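You operate a simulated robot arm through the tools that you are given. There is no shell and no other tool. Be economical: measure what you need, move in short steps, check, and stop when the job is done.

You are at the controls of a simulated robot arm. One attempt, no reset.

TASK
Prove the water meter: WEAK in the cup of plain water, then GOOD in the blue can.
Fine: meter out of the drawer on to the cupboard top, drawer shut; leave the probe in the can.
Where things are to end (x, y in the base frame): water meter within 6 cm of [87, 7].

Only the result counts: the job must be done as asked and must still hold three seconds after the hand-in. Knocking over, shifting, dropping, spilling or breaking anything else fails it.

THE ROBOT
A 6-joint arm with a two-finger parallel gripper on a trunk, on a base that drives. Base frame: it is fixed to the floor where the robot stands at the start and does not move with it; the origin is under the middle of the robot, x ahead of it, y to its left, z up. Readings come in cm, degrees, newtons and seconds.
With the tool pointing down near the work surface it reaches from about 36 to 88 cm from the robot's upright axis, wherever it stands. Its first joint turns from -115.0 to 115.0 degrees. Places, roughly: service cupboard drawer [70, -10, 80]; top of the service cupboard [80, -10, 100]. Payload 3.43 kg.
The tool frame sits at the grasp point between the pads (the TCP): z along the fingers, y along the line on which they close. The tips reach 3.4 cm beyond it. Largest opening 12.8 cm; finger width 2.4, thickness 1.2; the body of the gripper, 4.8 by 13 cm, starts 9.6 cm behind the TCP.
Orientation is that of the tool frame in the base frame, as a unit quaternion [x, y, z, w]. With the fingers straight down and closing along the base's y, the tool's x points along the base's -x, its y along +y and its z along -z.

THE INTERFACE
- The arm moves only by the tool jog_arm. Its arguments are lists of equal length, an entry for each row: "fingers": the opening, from 0 (shut) to 1 (fully open); "linear": the shift along the tool's x, y, z in units of 20 mm (1.0 is 20 mm), a list of three; "rotation": the turn, a rotation vector about the tool's x, y, z in units of 8 degrees (1.0 is 8 degrees), a list of three. In form: {"fingers": [fingers, ...], "linear": [[x, y, z], ...], "rotation": [[ax, ay, az], ...]}. A call has 1 to 12 rows; each row shifts and turns the commanded pose from where the row before left it, along the tool's axes as they then stand. A call with a number of a shift or a turn outside -1 to 1 is refused whole. Each row takes 0.2 s and may step no farther than 5 cm and 8.6 degrees from the row before; otherwise, or with a gripper value out of range, the whole call is refused. Where a pose cannot be reached the arm comes as near as it can. A force on the tool above 40 N (or 10 N above the force at the start of the call, whichever is more), or a blocked arm, ends the call early, and 0.2 s more pass. Each finger travels about 10.8 cm/s and halts on what it meets, pressing with about 22 N; the grip force reading is that of the motor and also rises with nothing between the fingers. The clock runs only during rows and for 0.2 s after the last one: add rows that do not move to give the fingers time. The reply holds the time, the measured pose of the TCP, the force on the tool along the base axes, the opening and the grip force, in the units named above and with some noise, with the torque about the TCP (base axes, N m) and any sound that the robot's microphone picked up.
- Cameras (640 x 400 px; columns grow to the right, rows downward): "scene" is now at [1.54, 17.81, 140.12]; the picture's right is [-0.20, -0.98, 0.00], its down [-0.41, 0.08, -0.91] and it looks along [0.89, -0.18, -0.42] (base axes); focal length 214 px, centre (320, 200). "wrist" rides on the gripper at [7.6, -1.1, -16] in the tool frame; the picture's right is [0.15, 0.99, 0.00], its down [-0.88, 0.13, -0.46] and it looks along [-0.45, 0.07, 0.89] (tool axes); focal length 234 px, centre (320, 200). There is no depth. A picture from a camera that has moved, and an enlarged one, comes with that camera's place and axes in the base frame and with its lens.
- camera(camera): a new picture of that camera. No time passes.
- raise_lower(by): slides the trunk up (or, below 0, down) by that many cm; the arm and the scene camera ride with it, the base frame stays. It gives what a move gives, with no picture.
- base_move(legs): drives the robot by 1 to 6 legs, each [ahead, turn to the left] in cm and degrees, along the robot's own axes; the way and the turn of a leg run together, so that a leg with both is an arc; at most 150 cm and 180 degrees a leg. The arm and the cameras ride along, it lands a little off, and it stops where it bumps. It gives what a move gives.
- turn_head(pan, tilt): turns the head with the scene camera to pan (to the left, within 103 degrees either way) and tilt (down, from -29 to 69), counted from straight ahead of the robot. It gives what a move gives.
- enlarge(camera, box): a new picture of the part [left, top, right, bottom] of that camera's present view, enlarged. No time passes.
- hand_in(): hands the job in; it is judged then, once.

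Work in short steps. Places have to be worked out from the pictures, the camera data and where the tool is seen: move nearer, look again, correct. Check each grasp and each placing, and mend what went wrong. You have 120 turns and 98 pictures in all, those below and enlarged ones among them. Open the gripper and draw the arm clear of the work before you hand the job in, unless the task says otherwise; then end with one line.

The tools are called after "Request:" by a JSON object that holds its "api" and its "payload". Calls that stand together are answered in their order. jog_arm: Moves the arm, as the interface text tells. Its arguments: {"type":"object","properties":{"fingers":{"type":"array","items":{"type":"number"}},"linear":{"type":"array","items":{"type":"array","items":{"type":"number"}}},"rotation":{"type":"array","items":{"type":"array","items":{"type":"number"}}}},"required":["fingers","linear","rotation"]} The other tools are called the same way: raise_lower (by) slides the trunk up or down; base_move (legs) drives the base; turn_head (pan, tilt) turns the head that bears the scene camera; camera (camera) takes a picture; enlarge (camera, box) takes an enlarged picture of a part of a camera's view; hand_in () hands the job in.

At the start:

```text
clock: 0.0
position: [47.19, 8.99, 144.69]
orientation: [0.0, 1.0, 0.0, 0.0]
force: [0.4, -0.5, 0.6]
ft_torque: [0.0, -0.04, -0.03]
gripper_width: 12.79
grip_force: 0.2
trunk travel left (down, up): [-65.0, 14.0]
robot x, y, heading: [-0.21, 0.17, -0.1]
head pan, tilt: [-11.3, 24.7]
```

scene: 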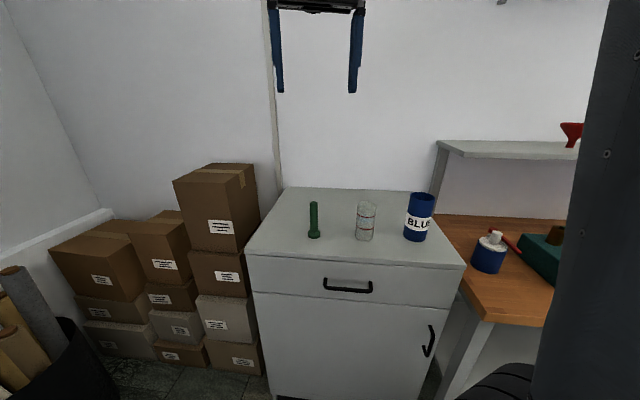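
wrist: 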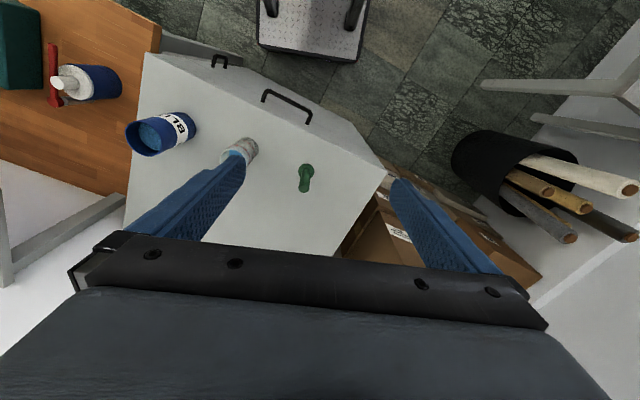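

I'll look closer at the cupboard top and drawer to identify the items.

Request:
{"api": "enlarge", "payload": {"camera": "scene", "box": [240, 170, 480, 320]}}

Request:
{"api": "enlarge", "payload": {"camera": "wrist", "box": [100, 40, 400, 228]}}

```text
2.67 times, centred on (360, 245) of scene
camera zoom: at [1.54, 17.81, 140.12], right [-0.2, -0.98, 0.0], down [-0.41, 0.08, -0.91], along [0.89, -0.18, -0.42], focal length 572 px, centre (213, 80)
```

zoom: 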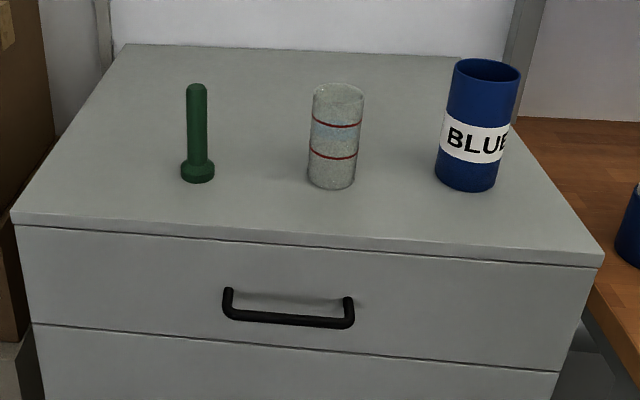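

```text
2.13 times, centred on (250, 134) of wrist
camera zoom: at [39.5, 7.99, 160.96], right [-0.15, 0.99, 0.0], down [0.88, 0.13, 0.46], along [0.45, 0.07, -0.89], focal length 498 px, centre (469, 340)
```

zoom: 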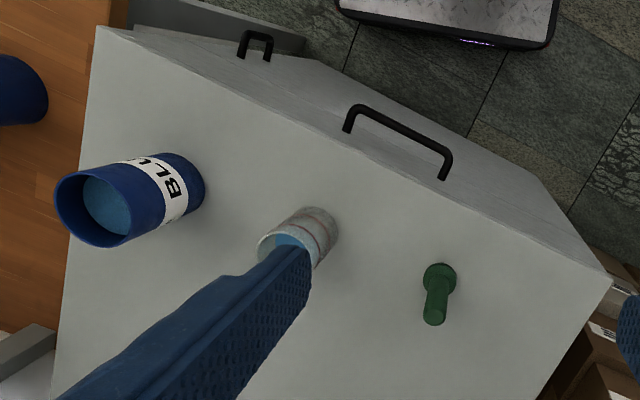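

The cupboard top is at z≈98.5, yawed about -17°, with its front edge running from (57,30) to (39,-31). The handle is near (45,0,90). I'll back the base off so the drawer has room to open.

Request:
{"api": "base_move", "payload": {"legs": [[-32, 0]]}}

Request:
{"api": "turn_head", "payload": {"pan": -8, "tilt": 30}}

Request:
{"api": "camera", "payload": {"camera": "scene"}}

```text
clock: 2.1
position: [15.06, 9.03, 144.84]
orientation: [0.002, 1.0, -0.001, 0.0]
force: [-0.5, 0.0, -0.6]
ft_torque: [-0.02, 0.0, -0.01]
gripper_width: 12.78
grip_force: 0.1
trunk travel left (down, up): [-65.0, 14.0]
robot x, y, heading: [-31.64, 0.06, -0.1]
head pan, tilt: [-11.3, 24.7]
```

```text
clock: 2.8
position: [15.14, 9.07, 144.74]
orientation: [0.001, 1.0, 0.0, 0.001]
force: [-0.1, -0.6, 0.4]
ft_torque: [0.02, -0.01, -0.01]
gripper_width: 12.8
grip_force: 0.1
trunk travel left (down, up): [-65.0, 14.0]
robot x, y, heading: [-31.98, 0.35, -0.2]
head pan, tilt: [-8.0, 30.0]
```

```text
93 pictures are left
camera scene: at [-30.55, 18.37, 139.28], right [-0.14, -0.99, 0.0], down [-0.49, 0.07, -0.87], along [0.86, -0.12, -0.5], focal length 214 px, centre (320, 200)
```

scene: 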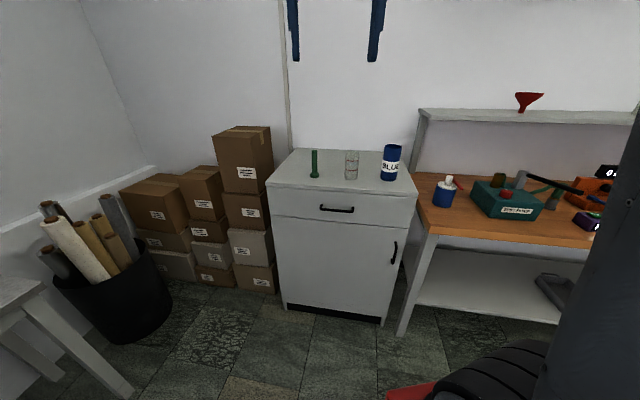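

The second view gives the same handle position, about (45.4, 0.4, 90). I'll lower the trunk and turn the tool so its fingers close along the drawer direction.

Request:
{"api": "raise_lower", "payload": {"by": -38}}

Request:
{"api": "jog_arm", "payload": {"fingers": [0.5, 0.5, 0.5, 0.5, 0.5, 0.5, 0.5, 0.5, 0.5, 0.5], "linear": [[0, 0, 0], [0, 0, 0], [0, 0, 0], [0, 0, 0], [0, 0, 0], [0, 0, 0], [0, 0, 0], [0, 0, 0], [0, 0, 0], [0, 0, 0]], "rotation": [[0, 0, -1], [0, 0, -1], [0, 0, -1], [0, 0, -1], [0, 0, -1], [0, 0, -1], [0, 0, -1], [0, 0, -1], [0, 0, -1], [0, 0, -0.15]]}}

```text
clock: 6.5
position: [15.17, 9.09, 106.79]
orientation: [0.0, 1.0, 0.0, 0.001]
force: [0.0, 0.4, 0.8]
ft_torque: [0.01, 0.01, 0.02]
gripper_width: 12.79
grip_force: 0.1
trunk travel left (down, up): [-27.0, 52.0]
robot x, y, heading: [-32.13, -0.04, -0.1]
head pan, tilt: [-8.0, 30.0]
```

```text
clock: 8.7
position: [15.14, 8.9, 106.72]
orientation: [-0.596, 0.803, -0.001, 0.0]
force: [-0.2, -0.2, 1.1]
ft_torque: [-0.01, 0.01, 0.01]
gripper_width: 6.41
grip_force: 0.0
trunk travel left (down, up): [-27.0, 52.0]
robot x, y, heading: [-32.08, -0.08, -0.2]
head pan, tilt: [-8.0, 30.0]
```

The tool is aligned. I'll move toward the handle, staying above it and short of it, then look.

Request:
{"api": "jog_arm", "payload": {"fingers": [0.5, 0.5, 0.5, 0.5, 0.5, 0.5, 0.5, 0.5, 0.5, 0.5, 0.5, 0.5], "linear": [[0, -1, 0], [0, -1, 0], [0, -1, 0], [0, -1, 0], [0, -1, 0], [0, -1, 0], [0, -1, 0], [0, -1, 0], [0, -1, 0], [0, -1, 0], [0, -1, 0], [-0.3, -1, 0]], "rotation": [[0, 0, 0], [0, 0, 0], [0, 0, 0], [0, 0, 0], [0, 0, 0], [0, 0, 0], [0, 0, 0], [0, 0, 0], [0, 0, 0], [0, 0, 0], [0, 0, 0], [0, 0, 0]]}}

Request:
{"api": "camera", "payload": {"camera": "wrist"}}

Request:
{"api": "camera", "payload": {"camera": "scene"}}

```text
clock: 11.3
position: [38.24, 2.54, 106.88]
orientation: [-0.595, 0.803, -0.001, 0.0]
force: [-0.1, -0.5, 1.1]
ft_torque: [-0.03, -0.04, -0.01]
gripper_width: 6.41
grip_force: 0.0
trunk travel left (down, up): [-27.0, 52.0]
robot x, y, heading: [-32.04, -0.34, -0.0]
head pan, tilt: [-8.0, 30.0]
```

```text
92 pictures are left
camera wrist: at [37.0, -4.9, 123.04], right [-0.99, 0.15, 0.0], down [0.13, 0.88, 0.46], along [0.07, 0.45, -0.89], focal length 234 px, centre (320, 200)
```

wrist: 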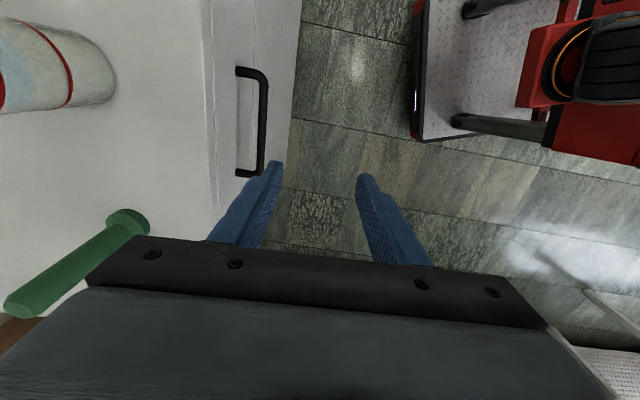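

```text
91 pictures are left
camera scene: at [-19.99, 18.36, 101.28], right [-0.14, -0.99, 0.0], down [-0.49, 0.07, -0.87], along [0.86, -0.12, -0.5], focal length 214 px, centre (320, 200)
```

scene: 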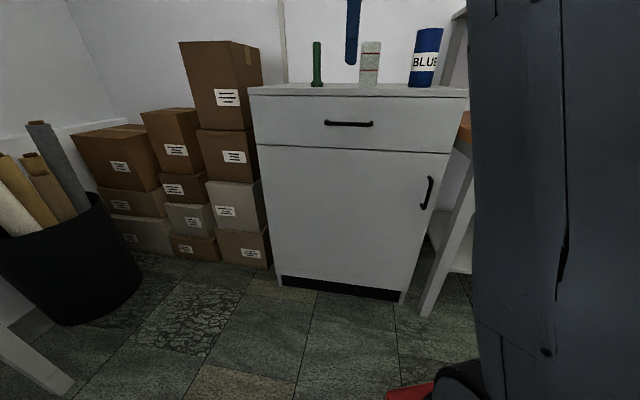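

The bar sits at n≈43.6, about 3 cm off the drawer face. I'll narrow the fingers to 2.6 cm, move over the bar and come down until the tips are just above it.

Request:
{"api": "jog_arm", "payload": {"fingers": [0.2, 0.2, 0.2, 0.2, 0.2, 0.2, 0.2, 0.2, 0.2, 0.2], "linear": [[0.4, -1, 0], [0, -1, 0], [0, -1, 0], [0, -0.78, 0], [0, 0, 1], [0, 0, 1], [0, 0, 1], [0, 0, 1], [0, 0, 1], [0, 0, 0.7]], "rotation": [[0, 0, 0], [0, 0, 0], [0, 0, 0], [0, 0, 0], [0, 0, 0], [0, 0, 0], [0, 0, 0], [0, 0, 0], [0, 0, 0], [0, 0, 0]]}}

Request:
{"api": "camera", "payload": {"camera": "wrist"}}

Request:
{"api": "enlarge", "payload": {"camera": "scene", "box": [240, 30, 480, 180]}}

```text
clock: 13.5
position: [44.27, -0.6, 94.07]
orientation: [-0.596, 0.803, 0.0, 0.001]
force: [0.5, -0.4, 0.6]
ft_torque: [0.01, 0.01, -0.03]
gripper_width: 2.55
grip_force: 0.0
out of reach, approached as far as the arm can: row 3, 4
trunk travel left (down, up): [-27.0, 52.0]
robot x, y, heading: [-31.96, -0.15, -0.1]
head pan, tilt: [-8.0, 30.0]
```

```text
90 pictures are left
camera wrist: at [43.06, -8.02, 110.24], right [-0.99, 0.15, 0.0], down [0.13, 0.88, 0.46], along [0.07, 0.45, -0.89], focal length 234 px, centre (320, 200)
```

wrist: 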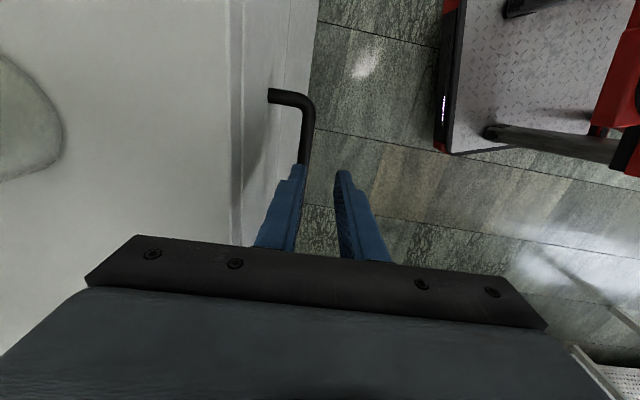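

```text
2.67 times, centred on (360, 105) of scene
camera zoom: at [-19.98, 18.36, 101.28], right [-0.14, -0.99, 0.0], down [-0.5, 0.07, -0.87], along [0.86, -0.12, -0.5], focal length 572 px, centre (213, 453)
```

zoom: 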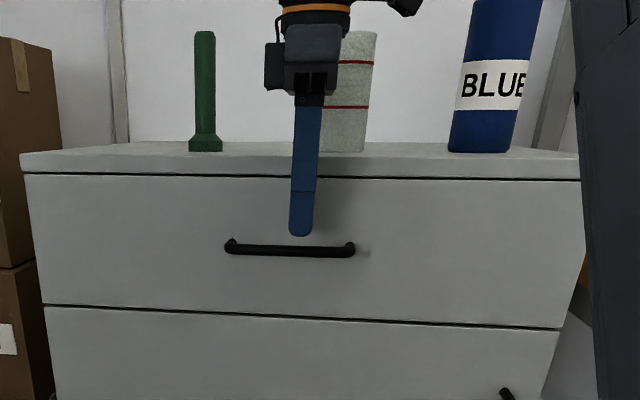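

The inner finger is right above the bar, so I need about 1.2 cm more inward before going down.

Request:
{"api": "jog_arm", "payload": {"fingers": [0.2, 0.2, 0.2], "linear": [[0, -0.65, 0], [0, 0, 0.2], [0, 0, 0]], "rotation": [[0, 0, 0], [0, 0, 0], [0, 0, 0]]}}

Request:
{"api": "camera", "payload": {"camera": "wrist"}}

```text
clock: 14.3
position: [45.61, -0.72, 93.52]
orientation: [-0.596, 0.803, 0.0, 0.0]
force: [-0.4, 0.4, 0.0]
ft_torque: [-0.04, 0.03, 0.01]
gripper_width: 2.54
grip_force: 0.1
trunk travel left (down, up): [-27.0, 52.0]
robot x, y, heading: [-32.35, -0.26, 0.0]
head pan, tilt: [-8.0, 30.0]
```

```text
88 pictures are left
camera wrist: at [44.42, -8.35, 109.83], right [-0.99, 0.15, 0.0], down [0.13, 0.88, 0.46], along [0.07, 0.45, -0.89], focal length 234 px, centre (320, 200)
```

wrist: 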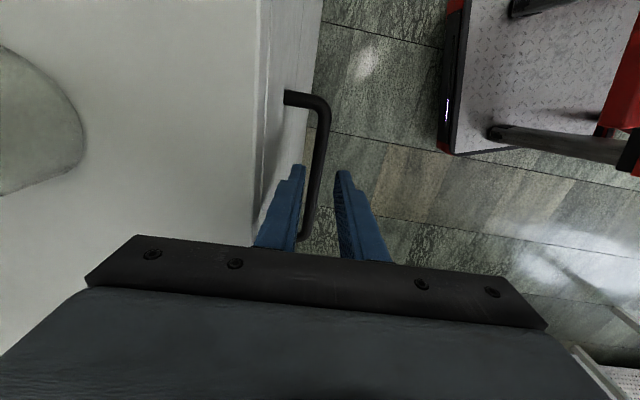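

The bar now lies between the fingers. I'll go down 2.6 cm and close.

Request:
{"api": "jog_arm", "payload": {"fingers": [0.2, 0.2, 0.0, 0.0, 0.0], "linear": [[0, 0, 0.7], [0, 0, 0.7], [0, 0, 0], [0, 0, 0], [0, 0, 0]], "rotation": [[0, 0, 0], [0, 0, 0], [0, 0, 0], [0, 0, 0], [0, 0, 0]]}}

Request:
{"api": "camera", "payload": {"camera": "wrist"}}

```text
clock: 15.5
position: [45.54, -0.56, 91.05]
orientation: [-0.596, 0.803, -0.002, 0.002]
force: [1.1, 1.0, 7.8]
ft_torque: [0.2, -0.07, -0.41]
gripper_width: 1.18
grip_force: 45.4
trunk travel left (down, up): [-27.0, 52.0]
robot x, y, heading: [-32.25, 0.07, 0.1]
head pan, tilt: [-8.0, 30.0]
```

```text
87 pictures are left
camera wrist: at [44.31, -8.28, 107.2], right [-0.99, 0.15, 0.0], down [0.13, 0.88, 0.46], along [0.07, 0.45, -0.89], focal length 234 px, centre (320, 200)
```

wrist: 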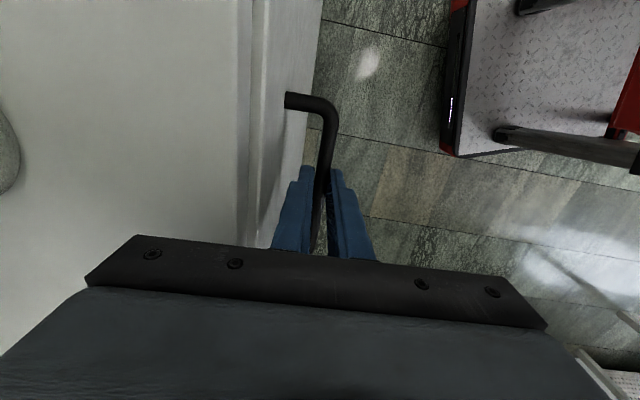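

The handle is held at 1.18 cm width. Now I'll pull the drawer outward 24 cm along tool +y.

Request:
{"api": "jog_arm", "payload": {"fingers": [0, 0, 0, 0, 0, 0, 0, 0, 0, 0, 0, 0], "linear": [[0, 0.5, 0], [0, 1, 0], [0, 1, 0], [0, 1, 0], [0, 1, 0], [0, 1, 0], [0, 1, 0], [0, 1, 0], [0, 1, 0], [0, 1, 0], [0, 1, 0], [0, 1, 0]], "rotation": [[0, 0, 0], [0, 0, 0], [0, 0, 0], [0, 0, 0], [0, 0, 0], [0, 0, 0], [0, 0, 0], [0, 0, 0], [0, 0, 0], [0, 0, 0], [0, 0, 0], [0, 0, 0]]}}

Request:
{"api": "camera", "payload": {"camera": "wrist"}}

```text
clock: 18.1
position: [23.55, 6.3, 90.97]
orientation: [-0.596, 0.803, -0.001, 0.002]
force: [10.9, 33.5, 15.2]
ft_torque: [0.92, -0.26, -0.36]
gripper_width: 1.17
grip_force: 45.0
trunk travel left (down, up): [-27.0, 52.0]
robot x, y, heading: [-31.98, -0.0, 0.1]
head pan, tilt: [-8.0, 30.0]
```

```text
86 pictures are left
camera wrist: at [22.31, -1.33, 107.17], right [-0.99, 0.15, 0.0], down [0.13, 0.88, 0.46], along [0.07, 0.45, -0.89], focal length 234 px, centre (320, 200)
```

wrist: 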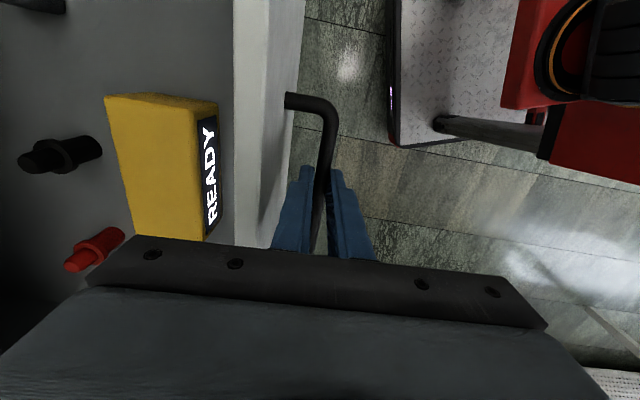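

The drawer is open 23 cm, and the meter (a yellow box reading READY) is inside along with red and black parts. I'll relax the side load, release, rise clear and look.

Request:
{"api": "jog_arm", "payload": {"fingers": [0, 0, 0.2, 0.2, 0.2, 0.2, 0.2, 0.2, 0.2, 0.2, 0.2, 0.2], "linear": [[-0.2, 0, 0], [0, 0, 0], [0, 0, 0], [0, 0, 0], [0, 0, -1], [0, 0, -1], [0, 0, -1], [0, 0, -1], [0, 0, -1], [0, 0, -1], [0, 0, -1], [0, 0, -1]], "rotation": [[0, 0, 0], [0, 0, 0], [0, 0, 0], [0, 0, 0], [0, 0, 0], [0, 0, 0], [0, 0, 0], [0, 0, 0], [0, 0, 0], [0, 0, 0], [0, 0, 0], [0, 0, 0]]}}

Request:
{"api": "turn_head", "payload": {"pan": -5, "tilt": 35}}

Request:
{"api": "camera", "payload": {"camera": "wrist"}}

Request:
{"api": "camera", "payload": {"camera": "scene"}}

```text
clock: 20.7
position: [23.62, 6.58, 107.06]
orientation: [-0.594, 0.804, -0.001, 0.001]
force: [-0.8, -0.1, -0.5]
ft_torque: [0.0, -0.02, 0.03]
gripper_width: 2.55
grip_force: 0.0
trunk travel left (down, up): [-27.0, 52.0]
robot x, y, heading: [-31.95, 0.27, -0.4]
head pan, tilt: [-8.0, 30.0]
```

```text
clock: 21.3
position: [23.49, 6.53, 106.93]
orientation: [-0.596, 0.803, -0.001, 0.0]
force: [0.0, 0.5, 0.6]
ft_torque: [-0.03, -0.01, -0.02]
gripper_width: 2.6
grip_force: 0.1
trunk travel left (down, up): [-27.0, 52.0]
robot x, y, heading: [-31.91, -0.06, -0.1]
head pan, tilt: [-5.0, 35.0]
```

```text
85 pictures are left
camera wrist: at [22.37, -1.0, 123.11], right [-0.99, 0.15, 0.0], down [0.13, 0.88, 0.46], along [0.07, 0.45, -0.89], focal length 234 px, centre (320, 200)
```

wrist: 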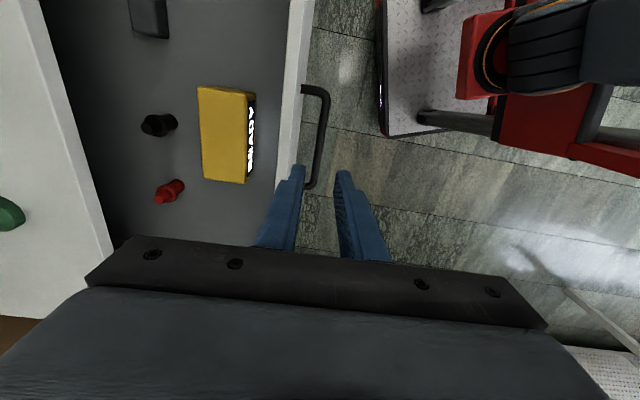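

```text
84 pictures are left
camera scene: at [-20.16, 18.87, 100.5], right [-0.09, -1.0, 0.0], down [-0.57, 0.05, -0.82], along [0.82, -0.07, -0.57], focal length 214 px, centre (320, 200)
```

scene: 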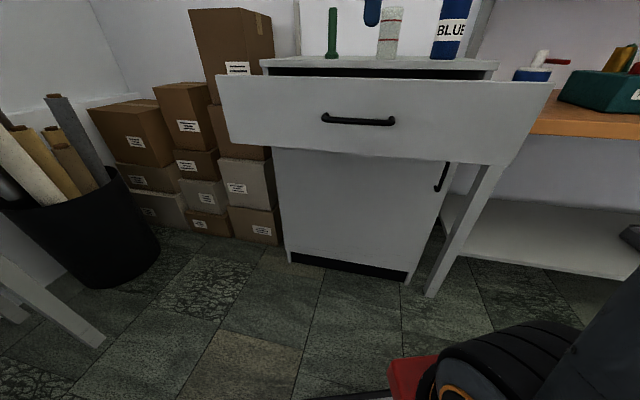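

I'll enlarge the drawer contents.

Request:
{"api": "enlarge", "payload": {"camera": "wrist", "box": [50, 60, 306, 220]}}

```text
2.50 times, centred on (178, 140) of wrist
camera zoom: at [22.37, -1.0, 123.11], right [-0.99, 0.15, 0.0], down [0.13, 0.88, 0.46], along [0.07, 0.45, -0.89], focal length 585 px, centre (675, 350)
```

zoom: 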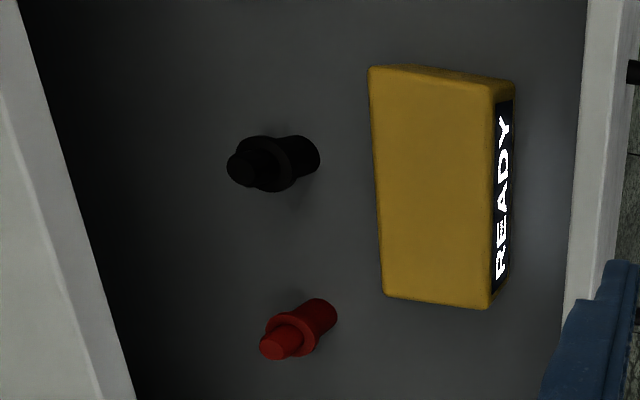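

There are a yellow meter, a red and a black peg-like part, and something else to the right. I'll shift to look at the whole drawer from above.

Request:
{"api": "jog_arm", "payload": {"fingers": [0.2, 0.2, 0.2, 0.2, 0.2, 0.2, 0.2, 0.2], "linear": [[0, 0, -1], [0, 0, -1], [0, 0, -1], [0, 0, -1], [0, 0, -1], [0, 0, -1], [1, -1, 0], [1, -1, 0]], "rotation": [[0, 0, 0], [0, 0, 0], [0, 0, 0], [0, 0, 0], [0, 0, 0], [0, 0, 0], [0, 0, 0], [0, 0, 0]]}}

Request:
{"api": "jog_arm", "payload": {"fingers": [0.2, 0.2, 0.2, 0.2], "linear": [[1, -1, 0], [1, -1, 0], [1, -1, 0], [0, 0, 0]], "rotation": [[0, 0, 0], [0, 0, 0], [0, 0, 0], [0, 0, 0]]}}

Request:
{"api": "camera", "payload": {"camera": "wrist"}}

```text
clock: 23.1
position: [26.37, 1.27, 113.69]
orientation: [-0.596, 0.803, -0.002, 0.002]
force: [-0.8, 0.2, 1.0]
ft_torque: [0.0, -0.02, 0.03]
gripper_width: 2.57
grip_force: 0.0
out of reach, approached as far as the arm can: row 4, 5, 6
trunk travel left (down, up): [-27.0, 52.0]
robot x, y, heading: [-31.9, 0.01, 0.1]
head pan, tilt: [-5.0, 35.0]
```

```text
clock: 24.1
position: [30.1, -6.17, 112.6]
orientation: [-0.596, 0.803, -0.002, 0.003]
force: [-0.4, 0.2, -0.1]
ft_torque: [0.03, 0.01, -0.02]
gripper_width: 2.55
grip_force: 0.1
out of reach, approached as far as the arm can: row 1, 2, 3
trunk travel left (down, up): [-27.0, 52.0]
robot x, y, heading: [-31.84, -0.19, -0.4]
head pan, tilt: [-5.0, 35.0]
```

```text
82 pictures are left
camera wrist: at [28.75, -13.64, 128.82], right [-0.99, 0.15, -0.01], down [0.13, 0.88, 0.46], along [0.07, 0.45, -0.89], focal length 234 px, centre (320, 200)
```

wrist: 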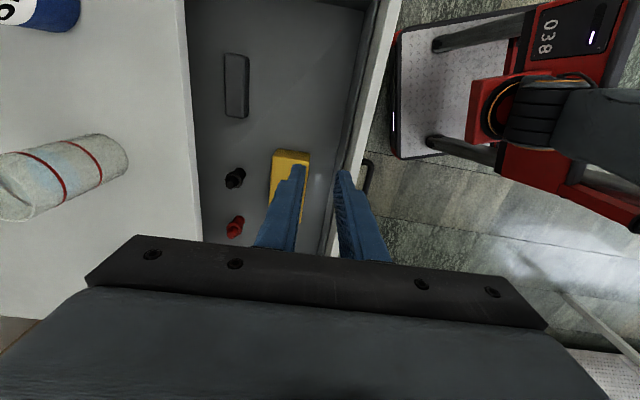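

The drawer holds the meter, red and black pegs and a grey slab. Before touching anything I need to know which part is the probe, so I'll raise the trunk and take a steeper look with both cameras.

Request:
{"api": "raise_lower", "payload": {"by": 38}}

Request:
{"api": "turn_head", "payload": {"pan": -12, "tilt": 38}}

Request:
{"api": "camera", "payload": {"camera": "scene"}}

```text
clock: 27.8
position: [20.44, -6.05, 150.37]
orientation: [-0.596, 0.803, -0.003, 0.004]
force: [-0.3, -0.1, 0.6]
ft_torque: [-0.02, 0.02, 0.02]
gripper_width: 2.59
grip_force: 0.1
trunk travel left (down, up): [-65.0, 14.0]
robot x, y, heading: [-32.38, 0.2, -0.1]
head pan, tilt: [-5.0, 35.0]
```

```text
clock: 28.5
position: [20.45, -5.95, 150.53]
orientation: [-0.595, 0.804, -0.002, 0.002]
force: [-0.3, 1.1, 0.3]
ft_torque: [0.0, -0.03, 0.01]
gripper_width: 2.56
grip_force: 0.2
trunk travel left (down, up): [-65.0, 14.0]
robot x, y, heading: [-32.24, -0.28, -0.2]
head pan, tilt: [-12.0, 38.0]
```

```text
81 pictures are left
camera scene: at [-31.07, 17.86, 138.04], right [-0.21, -0.98, 0.0], down [-0.6, 0.13, -0.79], along [0.77, -0.16, -0.62], focal length 214 px, centre (320, 200)
```

scene: 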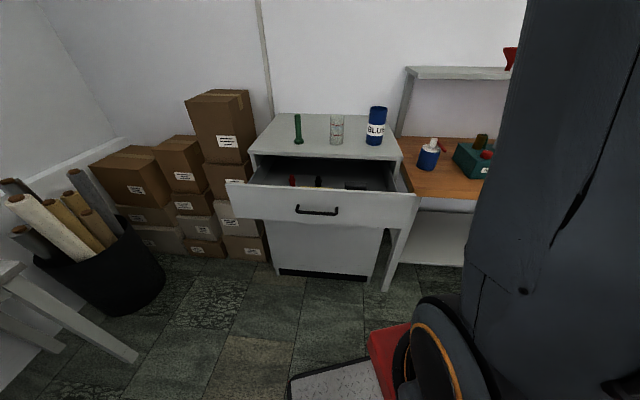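

Request:
{"api": "camera", "payload": {"camera": "wrist"}}

Request:
{"api": "enlarge", "payload": {"camera": "scene", "box": [220, 90, 460, 240]}}

```text
80 pictures are left
camera wrist: at [19.08, -13.59, 166.59], right [-0.99, 0.15, -0.01], down [0.13, 0.88, 0.46], along [0.07, 0.45, -0.89], focal length 234 px, centre (320, 200)
```

wrist: 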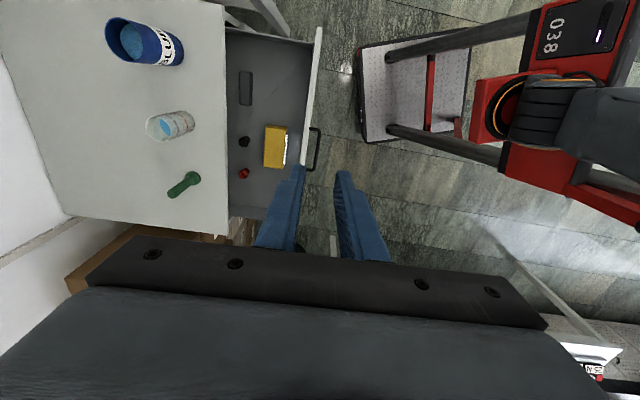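

```text
2.67 times, centred on (340, 165) of scene
camera zoom: at [-31.07, 17.86, 138.04], right [-0.21, -0.98, 0.0], down [-0.6, 0.13, -0.79], along [0.77, -0.16, -0.62], focal length 572 px, centre (267, 293)
```

zoom: 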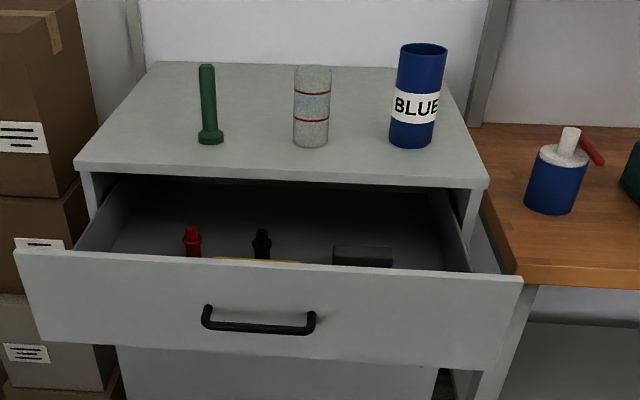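

Request:
{"api": "enlarge", "payload": {"camera": "wrist", "box": [90, 60, 330, 210]}}

Request:
{"api": "enlarge", "payload": {"camera": "wrist", "box": [226, 110, 306, 160]}}

```text
2.67 times, centred on (210, 135) of wrist
camera zoom: at [19.08, -13.59, 166.59], right [-0.99, 0.15, -0.01], down [0.13, 0.88, 0.46], along [0.07, 0.45, -0.89], focal length 624 px, centre (613, 373)
```

zoom: 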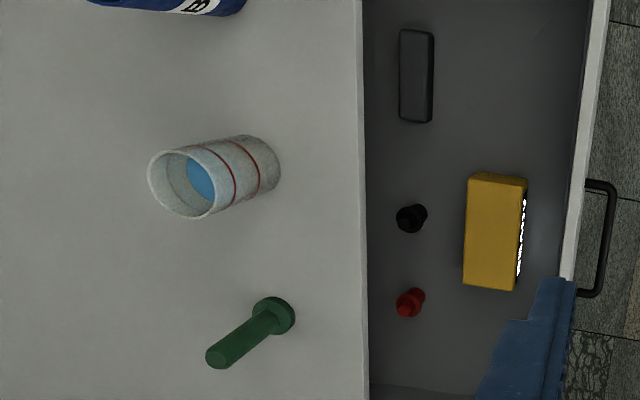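

```text
8.00 times, centred on (266, 135) of wrist
camera zoom: at [19.08, -13.59, 166.59], right [-0.99, 0.15, -0.01], down [0.13, 0.88, 0.46], along [0.07, 0.45, -0.89], focal length 1873 px, centre (752, 720)
```

zoom: 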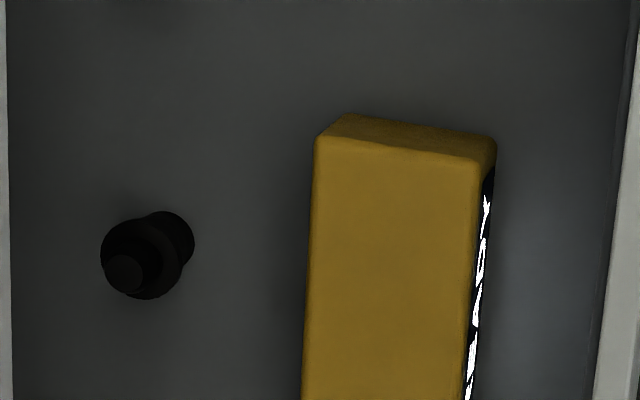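

I take the tall green rod on the cupboard top to be the probe, since it is the only part that fits a can. The red and black pegs and the grey slab should stay where they are. The meter centre is about (37.8, 4.8), 7 cm wide and 14 cm long, with its top near z 87. I'll move 16 cm closer and lower the trunk.

Request:
{"api": "base_move", "payload": {"legs": [[16, 0]]}}

Request:
{"api": "raise_lower", "payload": {"by": -32}}

Request:
{"api": "camera", "payload": {"camera": "wrist"}}

```text
clock: 29.9
position: [36.62, -6.31, 150.42]
orientation: [-0.593, 0.805, -0.003, 0.003]
force: [0.5, 0.1, 0.4]
ft_torque: [0.0, -0.04, -0.02]
gripper_width: 2.56
grip_force: 0.1
trunk travel left (down, up): [-65.0, 14.0]
robot x, y, heading: [-15.92, -0.15, -0.0]
head pan, tilt: [-12.0, 38.0]
```

```text
clock: 33.1
position: [36.57, -6.35, 118.42]
orientation: [-0.594, 0.804, -0.002, 0.003]
force: [0.1, 0.1, -0.6]
ft_torque: [0.01, -0.01, 0.03]
gripper_width: 2.59
grip_force: 0.0
trunk travel left (down, up): [-33.0, 46.0]
robot x, y, heading: [-15.97, 0.0, 0.2]
head pan, tilt: [-12.0, 38.0]
```

```text
76 pictures are left
camera wrist: at [35.18, -13.83, 134.59], right [-0.99, 0.15, -0.01], down [0.13, 0.88, 0.46], along [0.07, 0.45, -0.89], focal length 234 px, centre (320, 200)
```

wrist: 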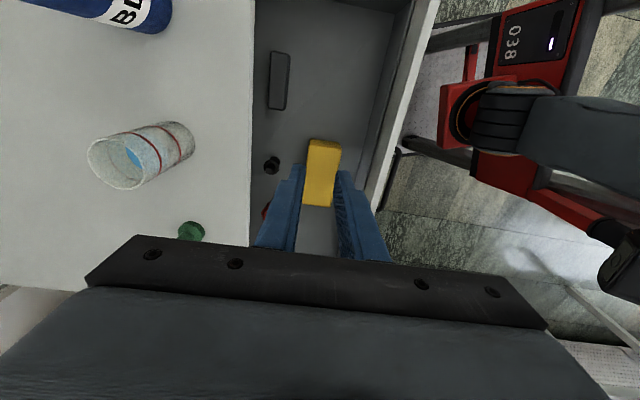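

The meter centre still reads about n 35, e 15. I'll open the fingers, move over it and come down partway.

Request:
{"api": "jog_arm", "payload": {"fingers": [0.8, 0.8, 0.8, 0.8, 0.8, 0.8, 0.8, 0.8, 0.8, 0.8, 0.8], "linear": [[-1, 0.3, 0], [-1, 0.3, 0], [-1, 0.3, 0], [-1, 0, 0], [-1, 0, 0], [-0.25, 0, 0], [0, 0, 1], [0, 0, 1], [0, 0, 1], [0, 0, 1], [0, 0, 1]], "rotation": [[0, 0, 0], [0, 0, 0], [0, 0, 0], [0, 0, 0], [0, 0, 0], [0, 0, 0], [0, 0, 0], [0, 0, 0], [0, 0, 0], [0, 0, 0], [0, 0, 0]]}}

Request:
{"api": "camera", "payload": {"camera": "wrist"}}

```text
clock: 35.5
position: [37.93, 4.11, 108.35]
orientation: [-0.594, 0.805, -0.002, 0.002]
force: [0.2, -0.2, -0.6]
ft_torque: [0.04, -0.02, 0.0]
gripper_width: 10.23
grip_force: 0.1
trunk travel left (down, up): [-33.0, 46.0]
robot x, y, heading: [-16.09, -0.11, 0.1]
head pan, tilt: [-12.0, 38.0]
```

```text
75 pictures are left
camera wrist: at [36.59, -3.38, 124.53], right [-0.99, 0.15, -0.01], down [0.13, 0.88, 0.46], along [0.07, 0.45, -0.89], focal length 234 px, centre (320, 200)
```

wrist: 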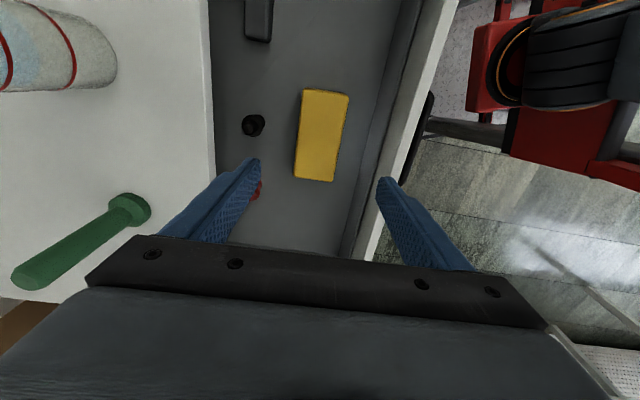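

The alignment is good. I'll descend around the meter to z≈86.7.

Request:
{"api": "jog_arm", "payload": {"fingers": [0.74, 0.74, 0.74, 0.74, 0.74, 0.74, 0.74, 0.74, 0.74, 0.74, 0.74], "linear": [[0, 0, 1], [0, 0, 1], [0, 0, 1], [0, 0, 1], [0, 0, 1], [0, 0, 1], [0, 0, 1], [0, 0, 1], [0, 0, 1], [0, 0, 1], [0, 0, 0.8]], "rotation": [[0, 0, 0], [0, 0, 0], [0, 0, 0], [0, 0, 0], [0, 0, 0], [0, 0, 0], [0, 0, 0], [0, 0, 0], [0, 0, 0], [0, 0, 0], [0, 0, 0]]}}

Request:
{"api": "camera", "payload": {"camera": "wrist"}}

```text
clock: 37.9
position: [38.08, 4.19, 86.68]
orientation: [-0.594, 0.804, -0.002, 0.003]
force: [-0.8, 0.4, 0.3]
ft_torque: [0.01, -0.04, 0.01]
gripper_width: 9.47
grip_force: 0.0
trunk travel left (down, up): [-33.0, 46.0]
robot x, y, heading: [-15.61, -0.07, 0.1]
head pan, tilt: [-12.0, 38.0]
```

```text
74 pictures are left
camera wrist: at [36.74, -3.31, 102.88], right [-0.99, 0.15, -0.01], down [0.13, 0.88, 0.46], along [0.07, 0.45, -0.89], focal length 234 px, centre (320, 200)
```

wrist: 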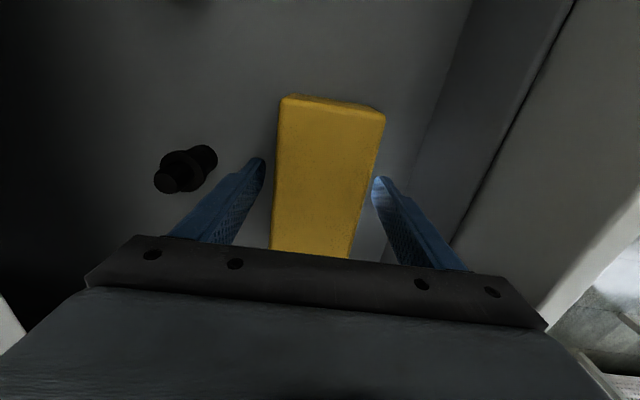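

The fingers straddle the meter. I'll lower a touch more and close.

Request:
{"api": "jog_arm", "payload": {"fingers": [0.74, 0.4, 0.4, 0.4, 0.4, 0.4], "linear": [[0, 0, 0.3], [0, 0, 0], [0, 0, 0], [0, 0, 0], [0, 0, 0], [0, 0, 0]], "rotation": [[0, 0, 0], [0, 0, 0], [0, 0, 0], [0, 0, 0], [0, 0, 0], [0, 0, 0]]}}

Request:
{"api": "camera", "payload": {"camera": "wrist"}}

```text
clock: 39.3
position: [38.15, 4.24, 86.19]
orientation: [-0.595, 0.804, -0.002, 0.003]
force: [1.1, 0.3, 0.3]
ft_torque: [0.1, 0.11, -0.11]
gripper_width: 7.01
grip_force: 22.1
trunk travel left (down, up): [-33.0, 46.0]
robot x, y, heading: [-16.09, 0.11, -0.1]
head pan, tilt: [-12.0, 38.0]
```

```text
73 pictures are left
camera wrist: at [36.76, -3.27, 102.32], right [-0.99, 0.15, -0.01], down [0.13, 0.88, 0.46], along [0.07, 0.45, -0.89], focal length 234 px, centre (320, 200)
```

wrist: 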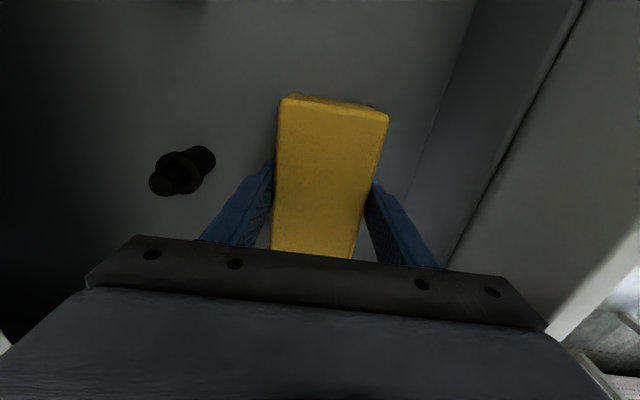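

It's gripped at 7.0 cm. I'll lift straight up.

Request:
{"api": "jog_arm", "payload": {"fingers": [0.3, 0.3, 0.3, 0.3, 0.3, 0.3, 0.3, 0.3, 0.3, 0.3, 0.3, 0.3], "linear": [[0, 0, -0.5], [0, 0, -1], [0, 0, -1], [0, 0, -1], [0, 0, -1], [0, 0, -1], [0, 0, -1], [0, 0, -1], [0, 0, -1], [0, 0, -1], [0, 0, -1], [0, 0, -1]], "rotation": [[0, 0, 0], [0, 0, 0], [0, 0, 0], [0, 0, 0], [0, 0, 0], [0, 0, 0], [0, 0, 0], [0, 0, 0], [0, 0, 0], [0, 0, 0], [0, 0, 0], [0, 0, 0]]}}

Request:
{"api": "camera", "payload": {"camera": "wrist"}}

Request:
{"api": "camera", "payload": {"camera": "scene"}}

```text
clock: 41.9
position: [38.04, 4.25, 109.29]
orientation: [-0.594, 0.804, -0.002, 0.003]
force: [0.8, 0.7, -3.0]
ft_torque: [-0.06, 0.03, 0.0]
gripper_width: 7.0
grip_force: 21.8
trunk travel left (down, up): [-33.0, 46.0]
robot x, y, heading: [-15.7, 0.07, -0.1]
head pan, tilt: [-12.0, 38.0]
```

```text
72 pictures are left
camera wrist: at [36.63, -3.23, 125.39], right [-0.99, 0.15, -0.01], down [0.13, 0.88, 0.46], along [0.07, 0.45, -0.89], focal length 234 px, centre (320, 200)
```

wrist: 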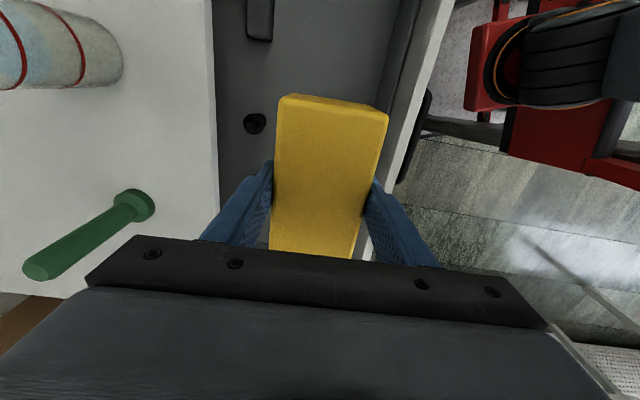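

```text
71 pictures are left
camera scene: at [-6.0, 17.76, 106.04], right [-0.21, -0.98, 0.0], down [-0.6, 0.13, -0.79], along [0.77, -0.16, -0.62], focal length 214 px, centre (320, 200)
```

scene: 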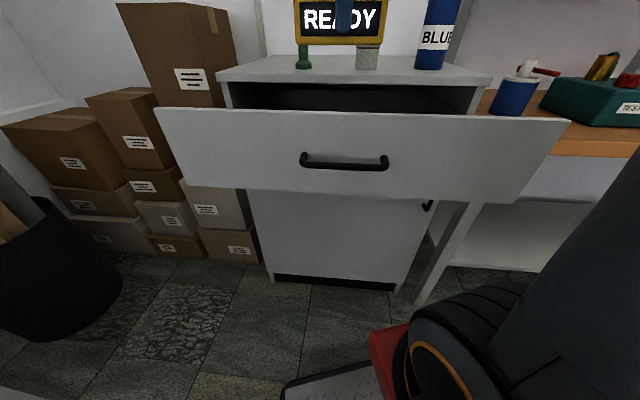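

The meter is held upright and still reads READY. I'll raise the trunk for clearance and reach, then move left along the front before setting it temporarily at the left-front of the top, around (62,19), so the drawer can be shut.

Request:
{"api": "raise_lower", "payload": {"by": 12}}

Request:
{"api": "jog_arm", "payload": {"fingers": [0.3, 0.3, 0.3, 0.3, 0.3, 0.3, 0.3, 0.3, 0.3, 0.3, 0.3], "linear": [[-1, 0, 0], [-1, 0, 0], [-1, 0, 0], [-1, 0, 0], [-1, 0, 0], [-1, 0, 0], [-1, 0, 0], [-1, 0, 0], [-1, 0, 0], [-1, 0, 0], [-0.5, 0, 0]], "rotation": [[0, 0, 0], [0, 0, 0], [0, 0, 0], [0, 0, 0], [0, 0, 0], [0, 0, 0], [0, 0, 0], [0, 0, 0], [0, 0, 0], [0, 0, 0], [0, 0, 0]]}}

Request:
{"api": "jog_arm", "payload": {"fingers": [0.3, 0.3, 0.3, 0.3, 0.3, 0.3, 0.3, 0.3, 0.3, 0.3], "linear": [[0, -1, 0], [0, -1, 0], [0, -1, 0.5], [0, -1, 0.5], [0, -1, 0.5], [0, -1, 0.5], [0, -1, 0.5], [0, -1, 0.5], [0, -1, 0], [0, -0.3, 0]], "rotation": [[0, 0, 0], [0, 0, 0], [0, 0, 0], [0, 0, 0], [0, 0, 0], [0, 0, 0], [0, 0, 0], [0, 0, 0], [0, 0, 0], [0, 0, 0]]}}

Request:
{"api": "camera", "payload": {"camera": "wrist"}}

Request:
{"api": "camera", "payload": {"camera": "scene"}}

```text
clock: 43.4
position: [37.97, 4.32, 121.24]
orientation: [-0.594, 0.805, -0.003, 0.002]
force: [0.7, 0.6, -3.1]
ft_torque: [-0.01, 0.04, 0.0]
gripper_width: 7.0
grip_force: 22.2
trunk travel left (down, up): [-45.0, 34.0]
robot x, y, heading: [-15.99, -0.03, -0.3]
head pan, tilt: [-12.0, 38.0]
```

```text
clock: 45.8
position: [44.18, 24.39, 121.22]
orientation: [-0.594, 0.805, -0.003, 0.002]
force: [0.7, 0.8, -2.8]
ft_torque: [-0.01, 0.03, 0.01]
gripper_width: 7.01
grip_force: 21.9
trunk travel left (down, up): [-45.0, 34.0]
robot x, y, heading: [-15.74, -0.08, 0.1]
head pan, tilt: [-12.0, 38.0]
```

```text
clock: 48.0
position: [61.17, 18.7, 114.93]
orientation: [-0.594, 0.804, -0.003, 0.002]
force: [0.3, 0.3, -3.7]
ft_torque: [-0.01, 0.01, 0.03]
gripper_width: 6.99
grip_force: 21.8
out of reach, approached as far as the arm can: row 10
trunk travel left (down, up): [-45.0, 34.0]
robot x, y, heading: [-15.37, 0.19, -0.2]
head pan, tilt: [-12.0, 38.0]
```

```text
70 pictures are left
camera wrist: at [59.92, 11.13, 131.12], right [-0.99, 0.15, -0.01], down [0.13, 0.88, 0.46], along [0.07, 0.45, -0.89], focal length 234 px, centre (320, 200)
```

wrist: 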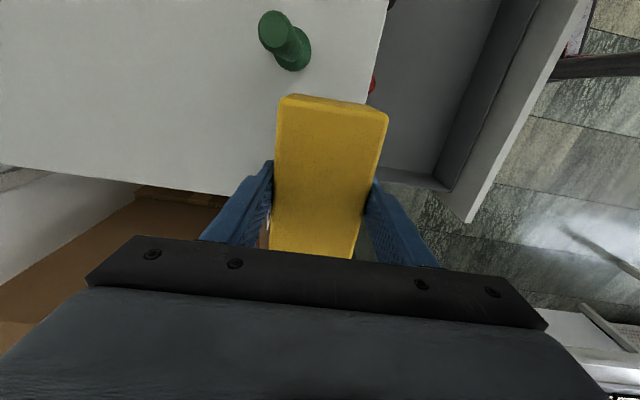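

```text
69 pictures are left
camera scene: at [-9.33, 17.77, 118.04], right [-0.21, -0.98, 0.0], down [-0.6, 0.13, -0.79], along [0.77, -0.16, -0.62], focal length 214 px, centre (320, 200)
```

scene: 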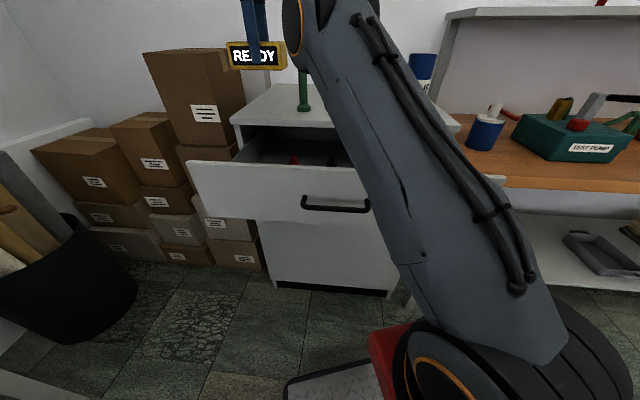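

There's little room between the meter and the green rod, so I'll shift 1.4 cm further left and lower toward the surface.

Request:
{"api": "jog_arm", "payload": {"fingers": [0.3, 0.3, 0.3, 0.3, 0.3, 0.3, 0.3], "linear": [[-0.7, 0.2, 0], [0, 0, 1], [0, 0, 1], [0, 0, 1], [0, 0, 1], [0, 0, 1], [0, 0, 0.3]], "rotation": [[0, 0, 0], [0, 0, 0], [0, 0, 0], [0, 0, 0], [0, 0, 0], [0, 0, 0], [0, 0, 0]]}}

Request:
{"api": "jog_arm", "payload": {"fingers": [0.3, 0.3, 0.3, 0.3], "linear": [[0, 0, 0.15], [0, 0, 0.15], [0, 0, 0.15], [0, 0, 0]], "rotation": [[0, 0, 0], [0, 0, 0], [0, 0, 0], [0, 0, 0]]}}

Request:
{"api": "camera", "payload": {"camera": "scene"}}

Request:
{"api": "camera", "payload": {"camera": "wrist"}}

```text
clock: 49.6
position: [61.44, 20.12, 104.35]
orientation: [-0.595, 0.804, -0.002, 0.002]
force: [-0.3, -0.2, -1.9]
ft_torque: [-0.03, 0.01, 0.03]
gripper_width: 7.02
grip_force: 21.9
trunk travel left (down, up): [-45.0, 34.0]
robot x, y, heading: [-16.0, -0.09, -0.0]
head pan, tilt: [-12.0, 38.0]
```

```text
clock: 50.6
position: [61.43, 20.28, 103.64]
orientation: [-0.594, 0.805, -0.003, 0.003]
force: [0.1, -0.5, -2.4]
ft_torque: [-0.02, 0.01, 0.0]
gripper_width: 6.98
grip_force: 22.1
trunk travel left (down, up): [-45.0, 34.0]
robot x, y, heading: [-16.36, 0.3, -0.0]
head pan, tilt: [-12.0, 38.0]
```

```text
68 pictures are left
camera scene: at [-9.33, 17.77, 118.04], right [-0.21, -0.98, 0.0], down [-0.6, 0.13, -0.79], along [0.77, -0.16, -0.62], focal length 214 px, centre (320, 200)
```

scene: 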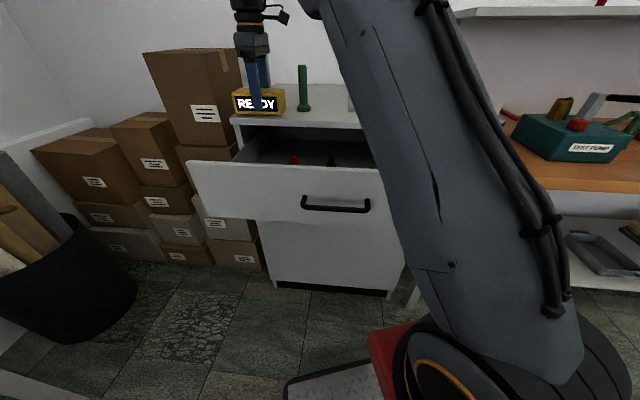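

```text
67 pictures are left
camera wrist: at [60.03, 12.62, 119.73], right [-0.99, 0.15, -0.01], down [0.13, 0.88, 0.46], along [0.07, 0.45, -0.89], focal length 234 px, centre (320, 200)
```

wrist: 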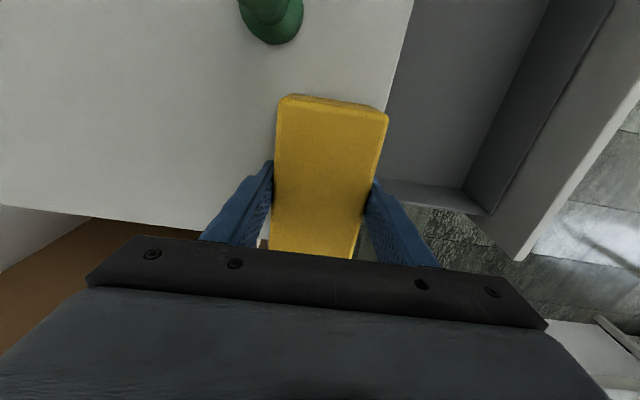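

It hasn't touched down yet, so I'll keep lowering in small steps.

Request:
{"api": "jog_arm", "payload": {"fingers": [0.3, 0.3, 0.3, 0.3], "linear": [[0, 0, 0.15], [0, 0, 0.15], [0, 0, 0.15], [0, 0, 0]], "rotation": [[0, 0, 0], [0, 0, 0], [0, 0, 0], [0, 0, 0]]}}

Request:
{"api": "jog_arm", "payload": {"fingers": [0.3, 0.3, 0.3], "linear": [[0, 0, 0.1], [0, 0, 0.1], [0, 0, 0]], "rotation": [[0, 0, 0], [0, 0, 0], [0, 0, 0]]}}

```text
clock: 51.6
position: [61.24, 20.12, 102.92]
orientation: [-0.594, 0.804, -0.002, 0.004]
force: [0.2, 0.8, 15.6]
ft_torque: [-0.14, 0.76, -0.07]
gripper_width: 6.97
grip_force: 21.9
trunk travel left (down, up): [-45.0, 34.0]
robot x, y, heading: [-15.67, -0.14, -0.1]
head pan, tilt: [-12.0, 38.0]
```

```text
clock: 52.4
position: [61.28, 20.1, 102.33]
orientation: [-0.595, 0.804, -0.003, 0.003]
force: [4.9, 0.4, 19.4]
ft_torque: [0.24, 0.5, -0.04]
gripper_width: 6.99
grip_force: 22.0
trunk travel left (down, up): [-45.0, 34.0]
robot x, y, heading: [-15.88, 0.17, 0.0]
head pan, tilt: [-12.0, 38.0]
```

It's touching the surface at about 15–19 N. I'll relax slightly, open and rise.

Request:
{"api": "jog_arm", "payload": {"fingers": [0.3, 0.75, 0.75, 0.75, 0.75, 0.75, 0.75, 0.75, 0.75, 0.75, 0.75], "linear": [[0, 0, -0.15], [0, 0, 0], [0, 0, 0], [0, 0, 0], [0, 0, -1], [0, 0, -1], [0, 0, -1], [0, 0, -1], [0, 0, -1], [0, 0, -1], [0, 0, -1]], "rotation": [[0, 0, 0], [0, 0, 0], [0, 0, 0], [0, 0, 0], [0, 0, 0], [0, 0, 0], [0, 0, 0], [0, 0, 0], [0, 0, 0], [0, 0, 0], [0, 0, 0]]}}

Request:
{"api": "camera", "payload": {"camera": "wrist"}}

Request:
{"api": "camera", "payload": {"camera": "scene"}}

```text
clock: 54.8
position: [60.42, 19.88, 115.82]
orientation: [-0.594, 0.804, -0.002, 0.002]
force: [-0.1, -0.9, 0.0]
ft_torque: [0.0, 0.02, 0.0]
gripper_width: 9.62
grip_force: 0.1
out of reach, approached as far as the arm can: row 11
trunk travel left (down, up): [-45.0, 34.0]
robot x, y, heading: [-15.87, 0.48, -0.2]
head pan, tilt: [-12.0, 38.0]
```

```text
66 pictures are left
camera wrist: at [59.07, 12.29, 131.92], right [-0.99, 0.15, -0.01], down [0.13, 0.88, 0.46], along [0.08, 0.45, -0.89], focal length 234 px, centre (320, 200)
```

wrist: 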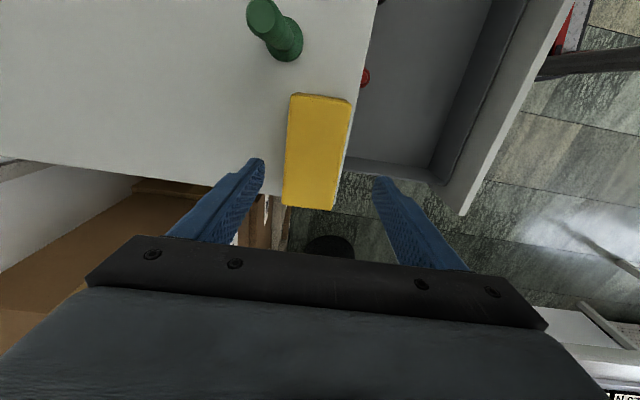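

```text
65 pictures are left
camera scene: at [-9.32, 17.77, 118.04], right [-0.21, -0.98, 0.0], down [-0.6, 0.13, -0.79], along [0.77, -0.16, -0.62], focal length 214 px, centre (320, 200)
```

scene: 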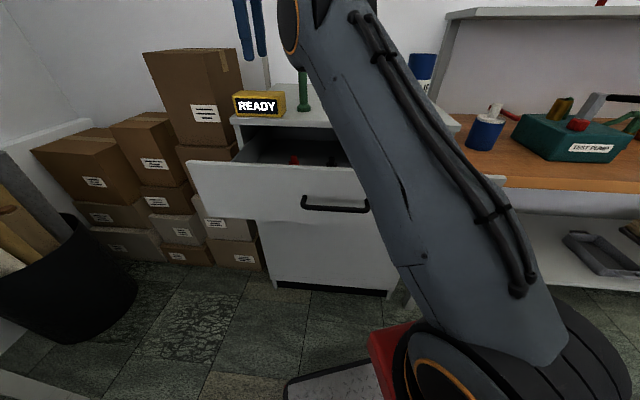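

The meter is standing at about (61,20). Now the drawer: I'll back off a little, close the fingers and go to a point in front of the handle.

Request:
{"api": "base_move", "payload": {"legs": [[-8, 0]]}}

Request:
{"api": "jog_arm", "payload": {"fingers": [0.5, 0.3, 0, 0, 0, 0, 0, 0, 0, 0, 0, 0], "linear": [[0, 1, 0], [0, 1, 0], [0, 1, 0], [0, 1, 0], [1, 1, 0], [1, 1, 0], [1, 1, 0], [1, 1, 0], [1, 1, 0], [1, 1, 0], [1, 1, 0], [1, 1, 0]], "rotation": [[0, 0, 0], [0, 0, 0], [0, 0, 0], [0, 0, 0], [0, 0, 0], [0, 0, 0], [0, 0, 0], [0, 0, 0], [0, 0, 0], [0, 0, 0], [0, 0, 0], [0, 0, 0]]}}

Request:
{"api": "raise_lower", "payload": {"by": -12}}

Request:
{"api": "camera", "payload": {"camera": "wrist"}}

```text
clock: 55.8
position: [52.4, 19.67, 115.78]
orientation: [-0.595, 0.804, -0.003, 0.003]
force: [0.2, 0.8, 0.2]
ft_torque: [0.02, 0.02, 0.0]
gripper_width: 9.6
grip_force: 0.1
trunk travel left (down, up): [-45.0, 34.0]
robot x, y, heading: [-24.05, 0.05, 0.2]
head pan, tilt: [-12.0, 38.0]
```

```text
clock: 58.4
position: [24.8, 11.6, 115.36]
orientation: [-0.594, 0.804, -0.003, 0.004]
force: [0.6, -0.1, -0.9]
ft_torque: [-0.02, 0.05, -0.02]
gripper_width: 0.0
grip_force: 21.8
trunk travel left (down, up): [-45.0, 34.0]
robot x, y, heading: [-23.8, 0.11, -0.1]
head pan, tilt: [-12.0, 38.0]
```

```text
clock: 59.9
position: [24.64, 11.5, 103.56]
orientation: [-0.594, 0.805, -0.003, 0.003]
force: [0.2, -0.4, 0.4]
ft_torque: [0.0, 0.01, 0.03]
gripper_width: 0.03
grip_force: 21.7
trunk travel left (down, up): [-33.0, 46.0]
robot x, y, heading: [-24.1, -0.15, -0.0]
head pan, tilt: [-12.0, 38.0]
```

```text
64 pictures are left
camera wrist: at [23.33, 3.98, 119.72], right [-0.99, 0.15, -0.01], down [0.13, 0.88, 0.46], along [0.08, 0.45, -0.89], focal length 234 px, centre (320, 200)
```

wrist: 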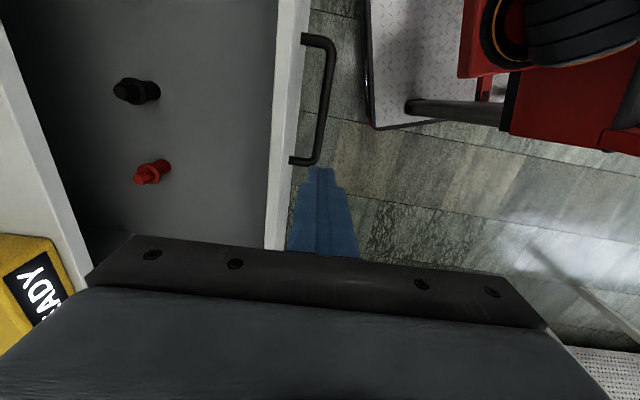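

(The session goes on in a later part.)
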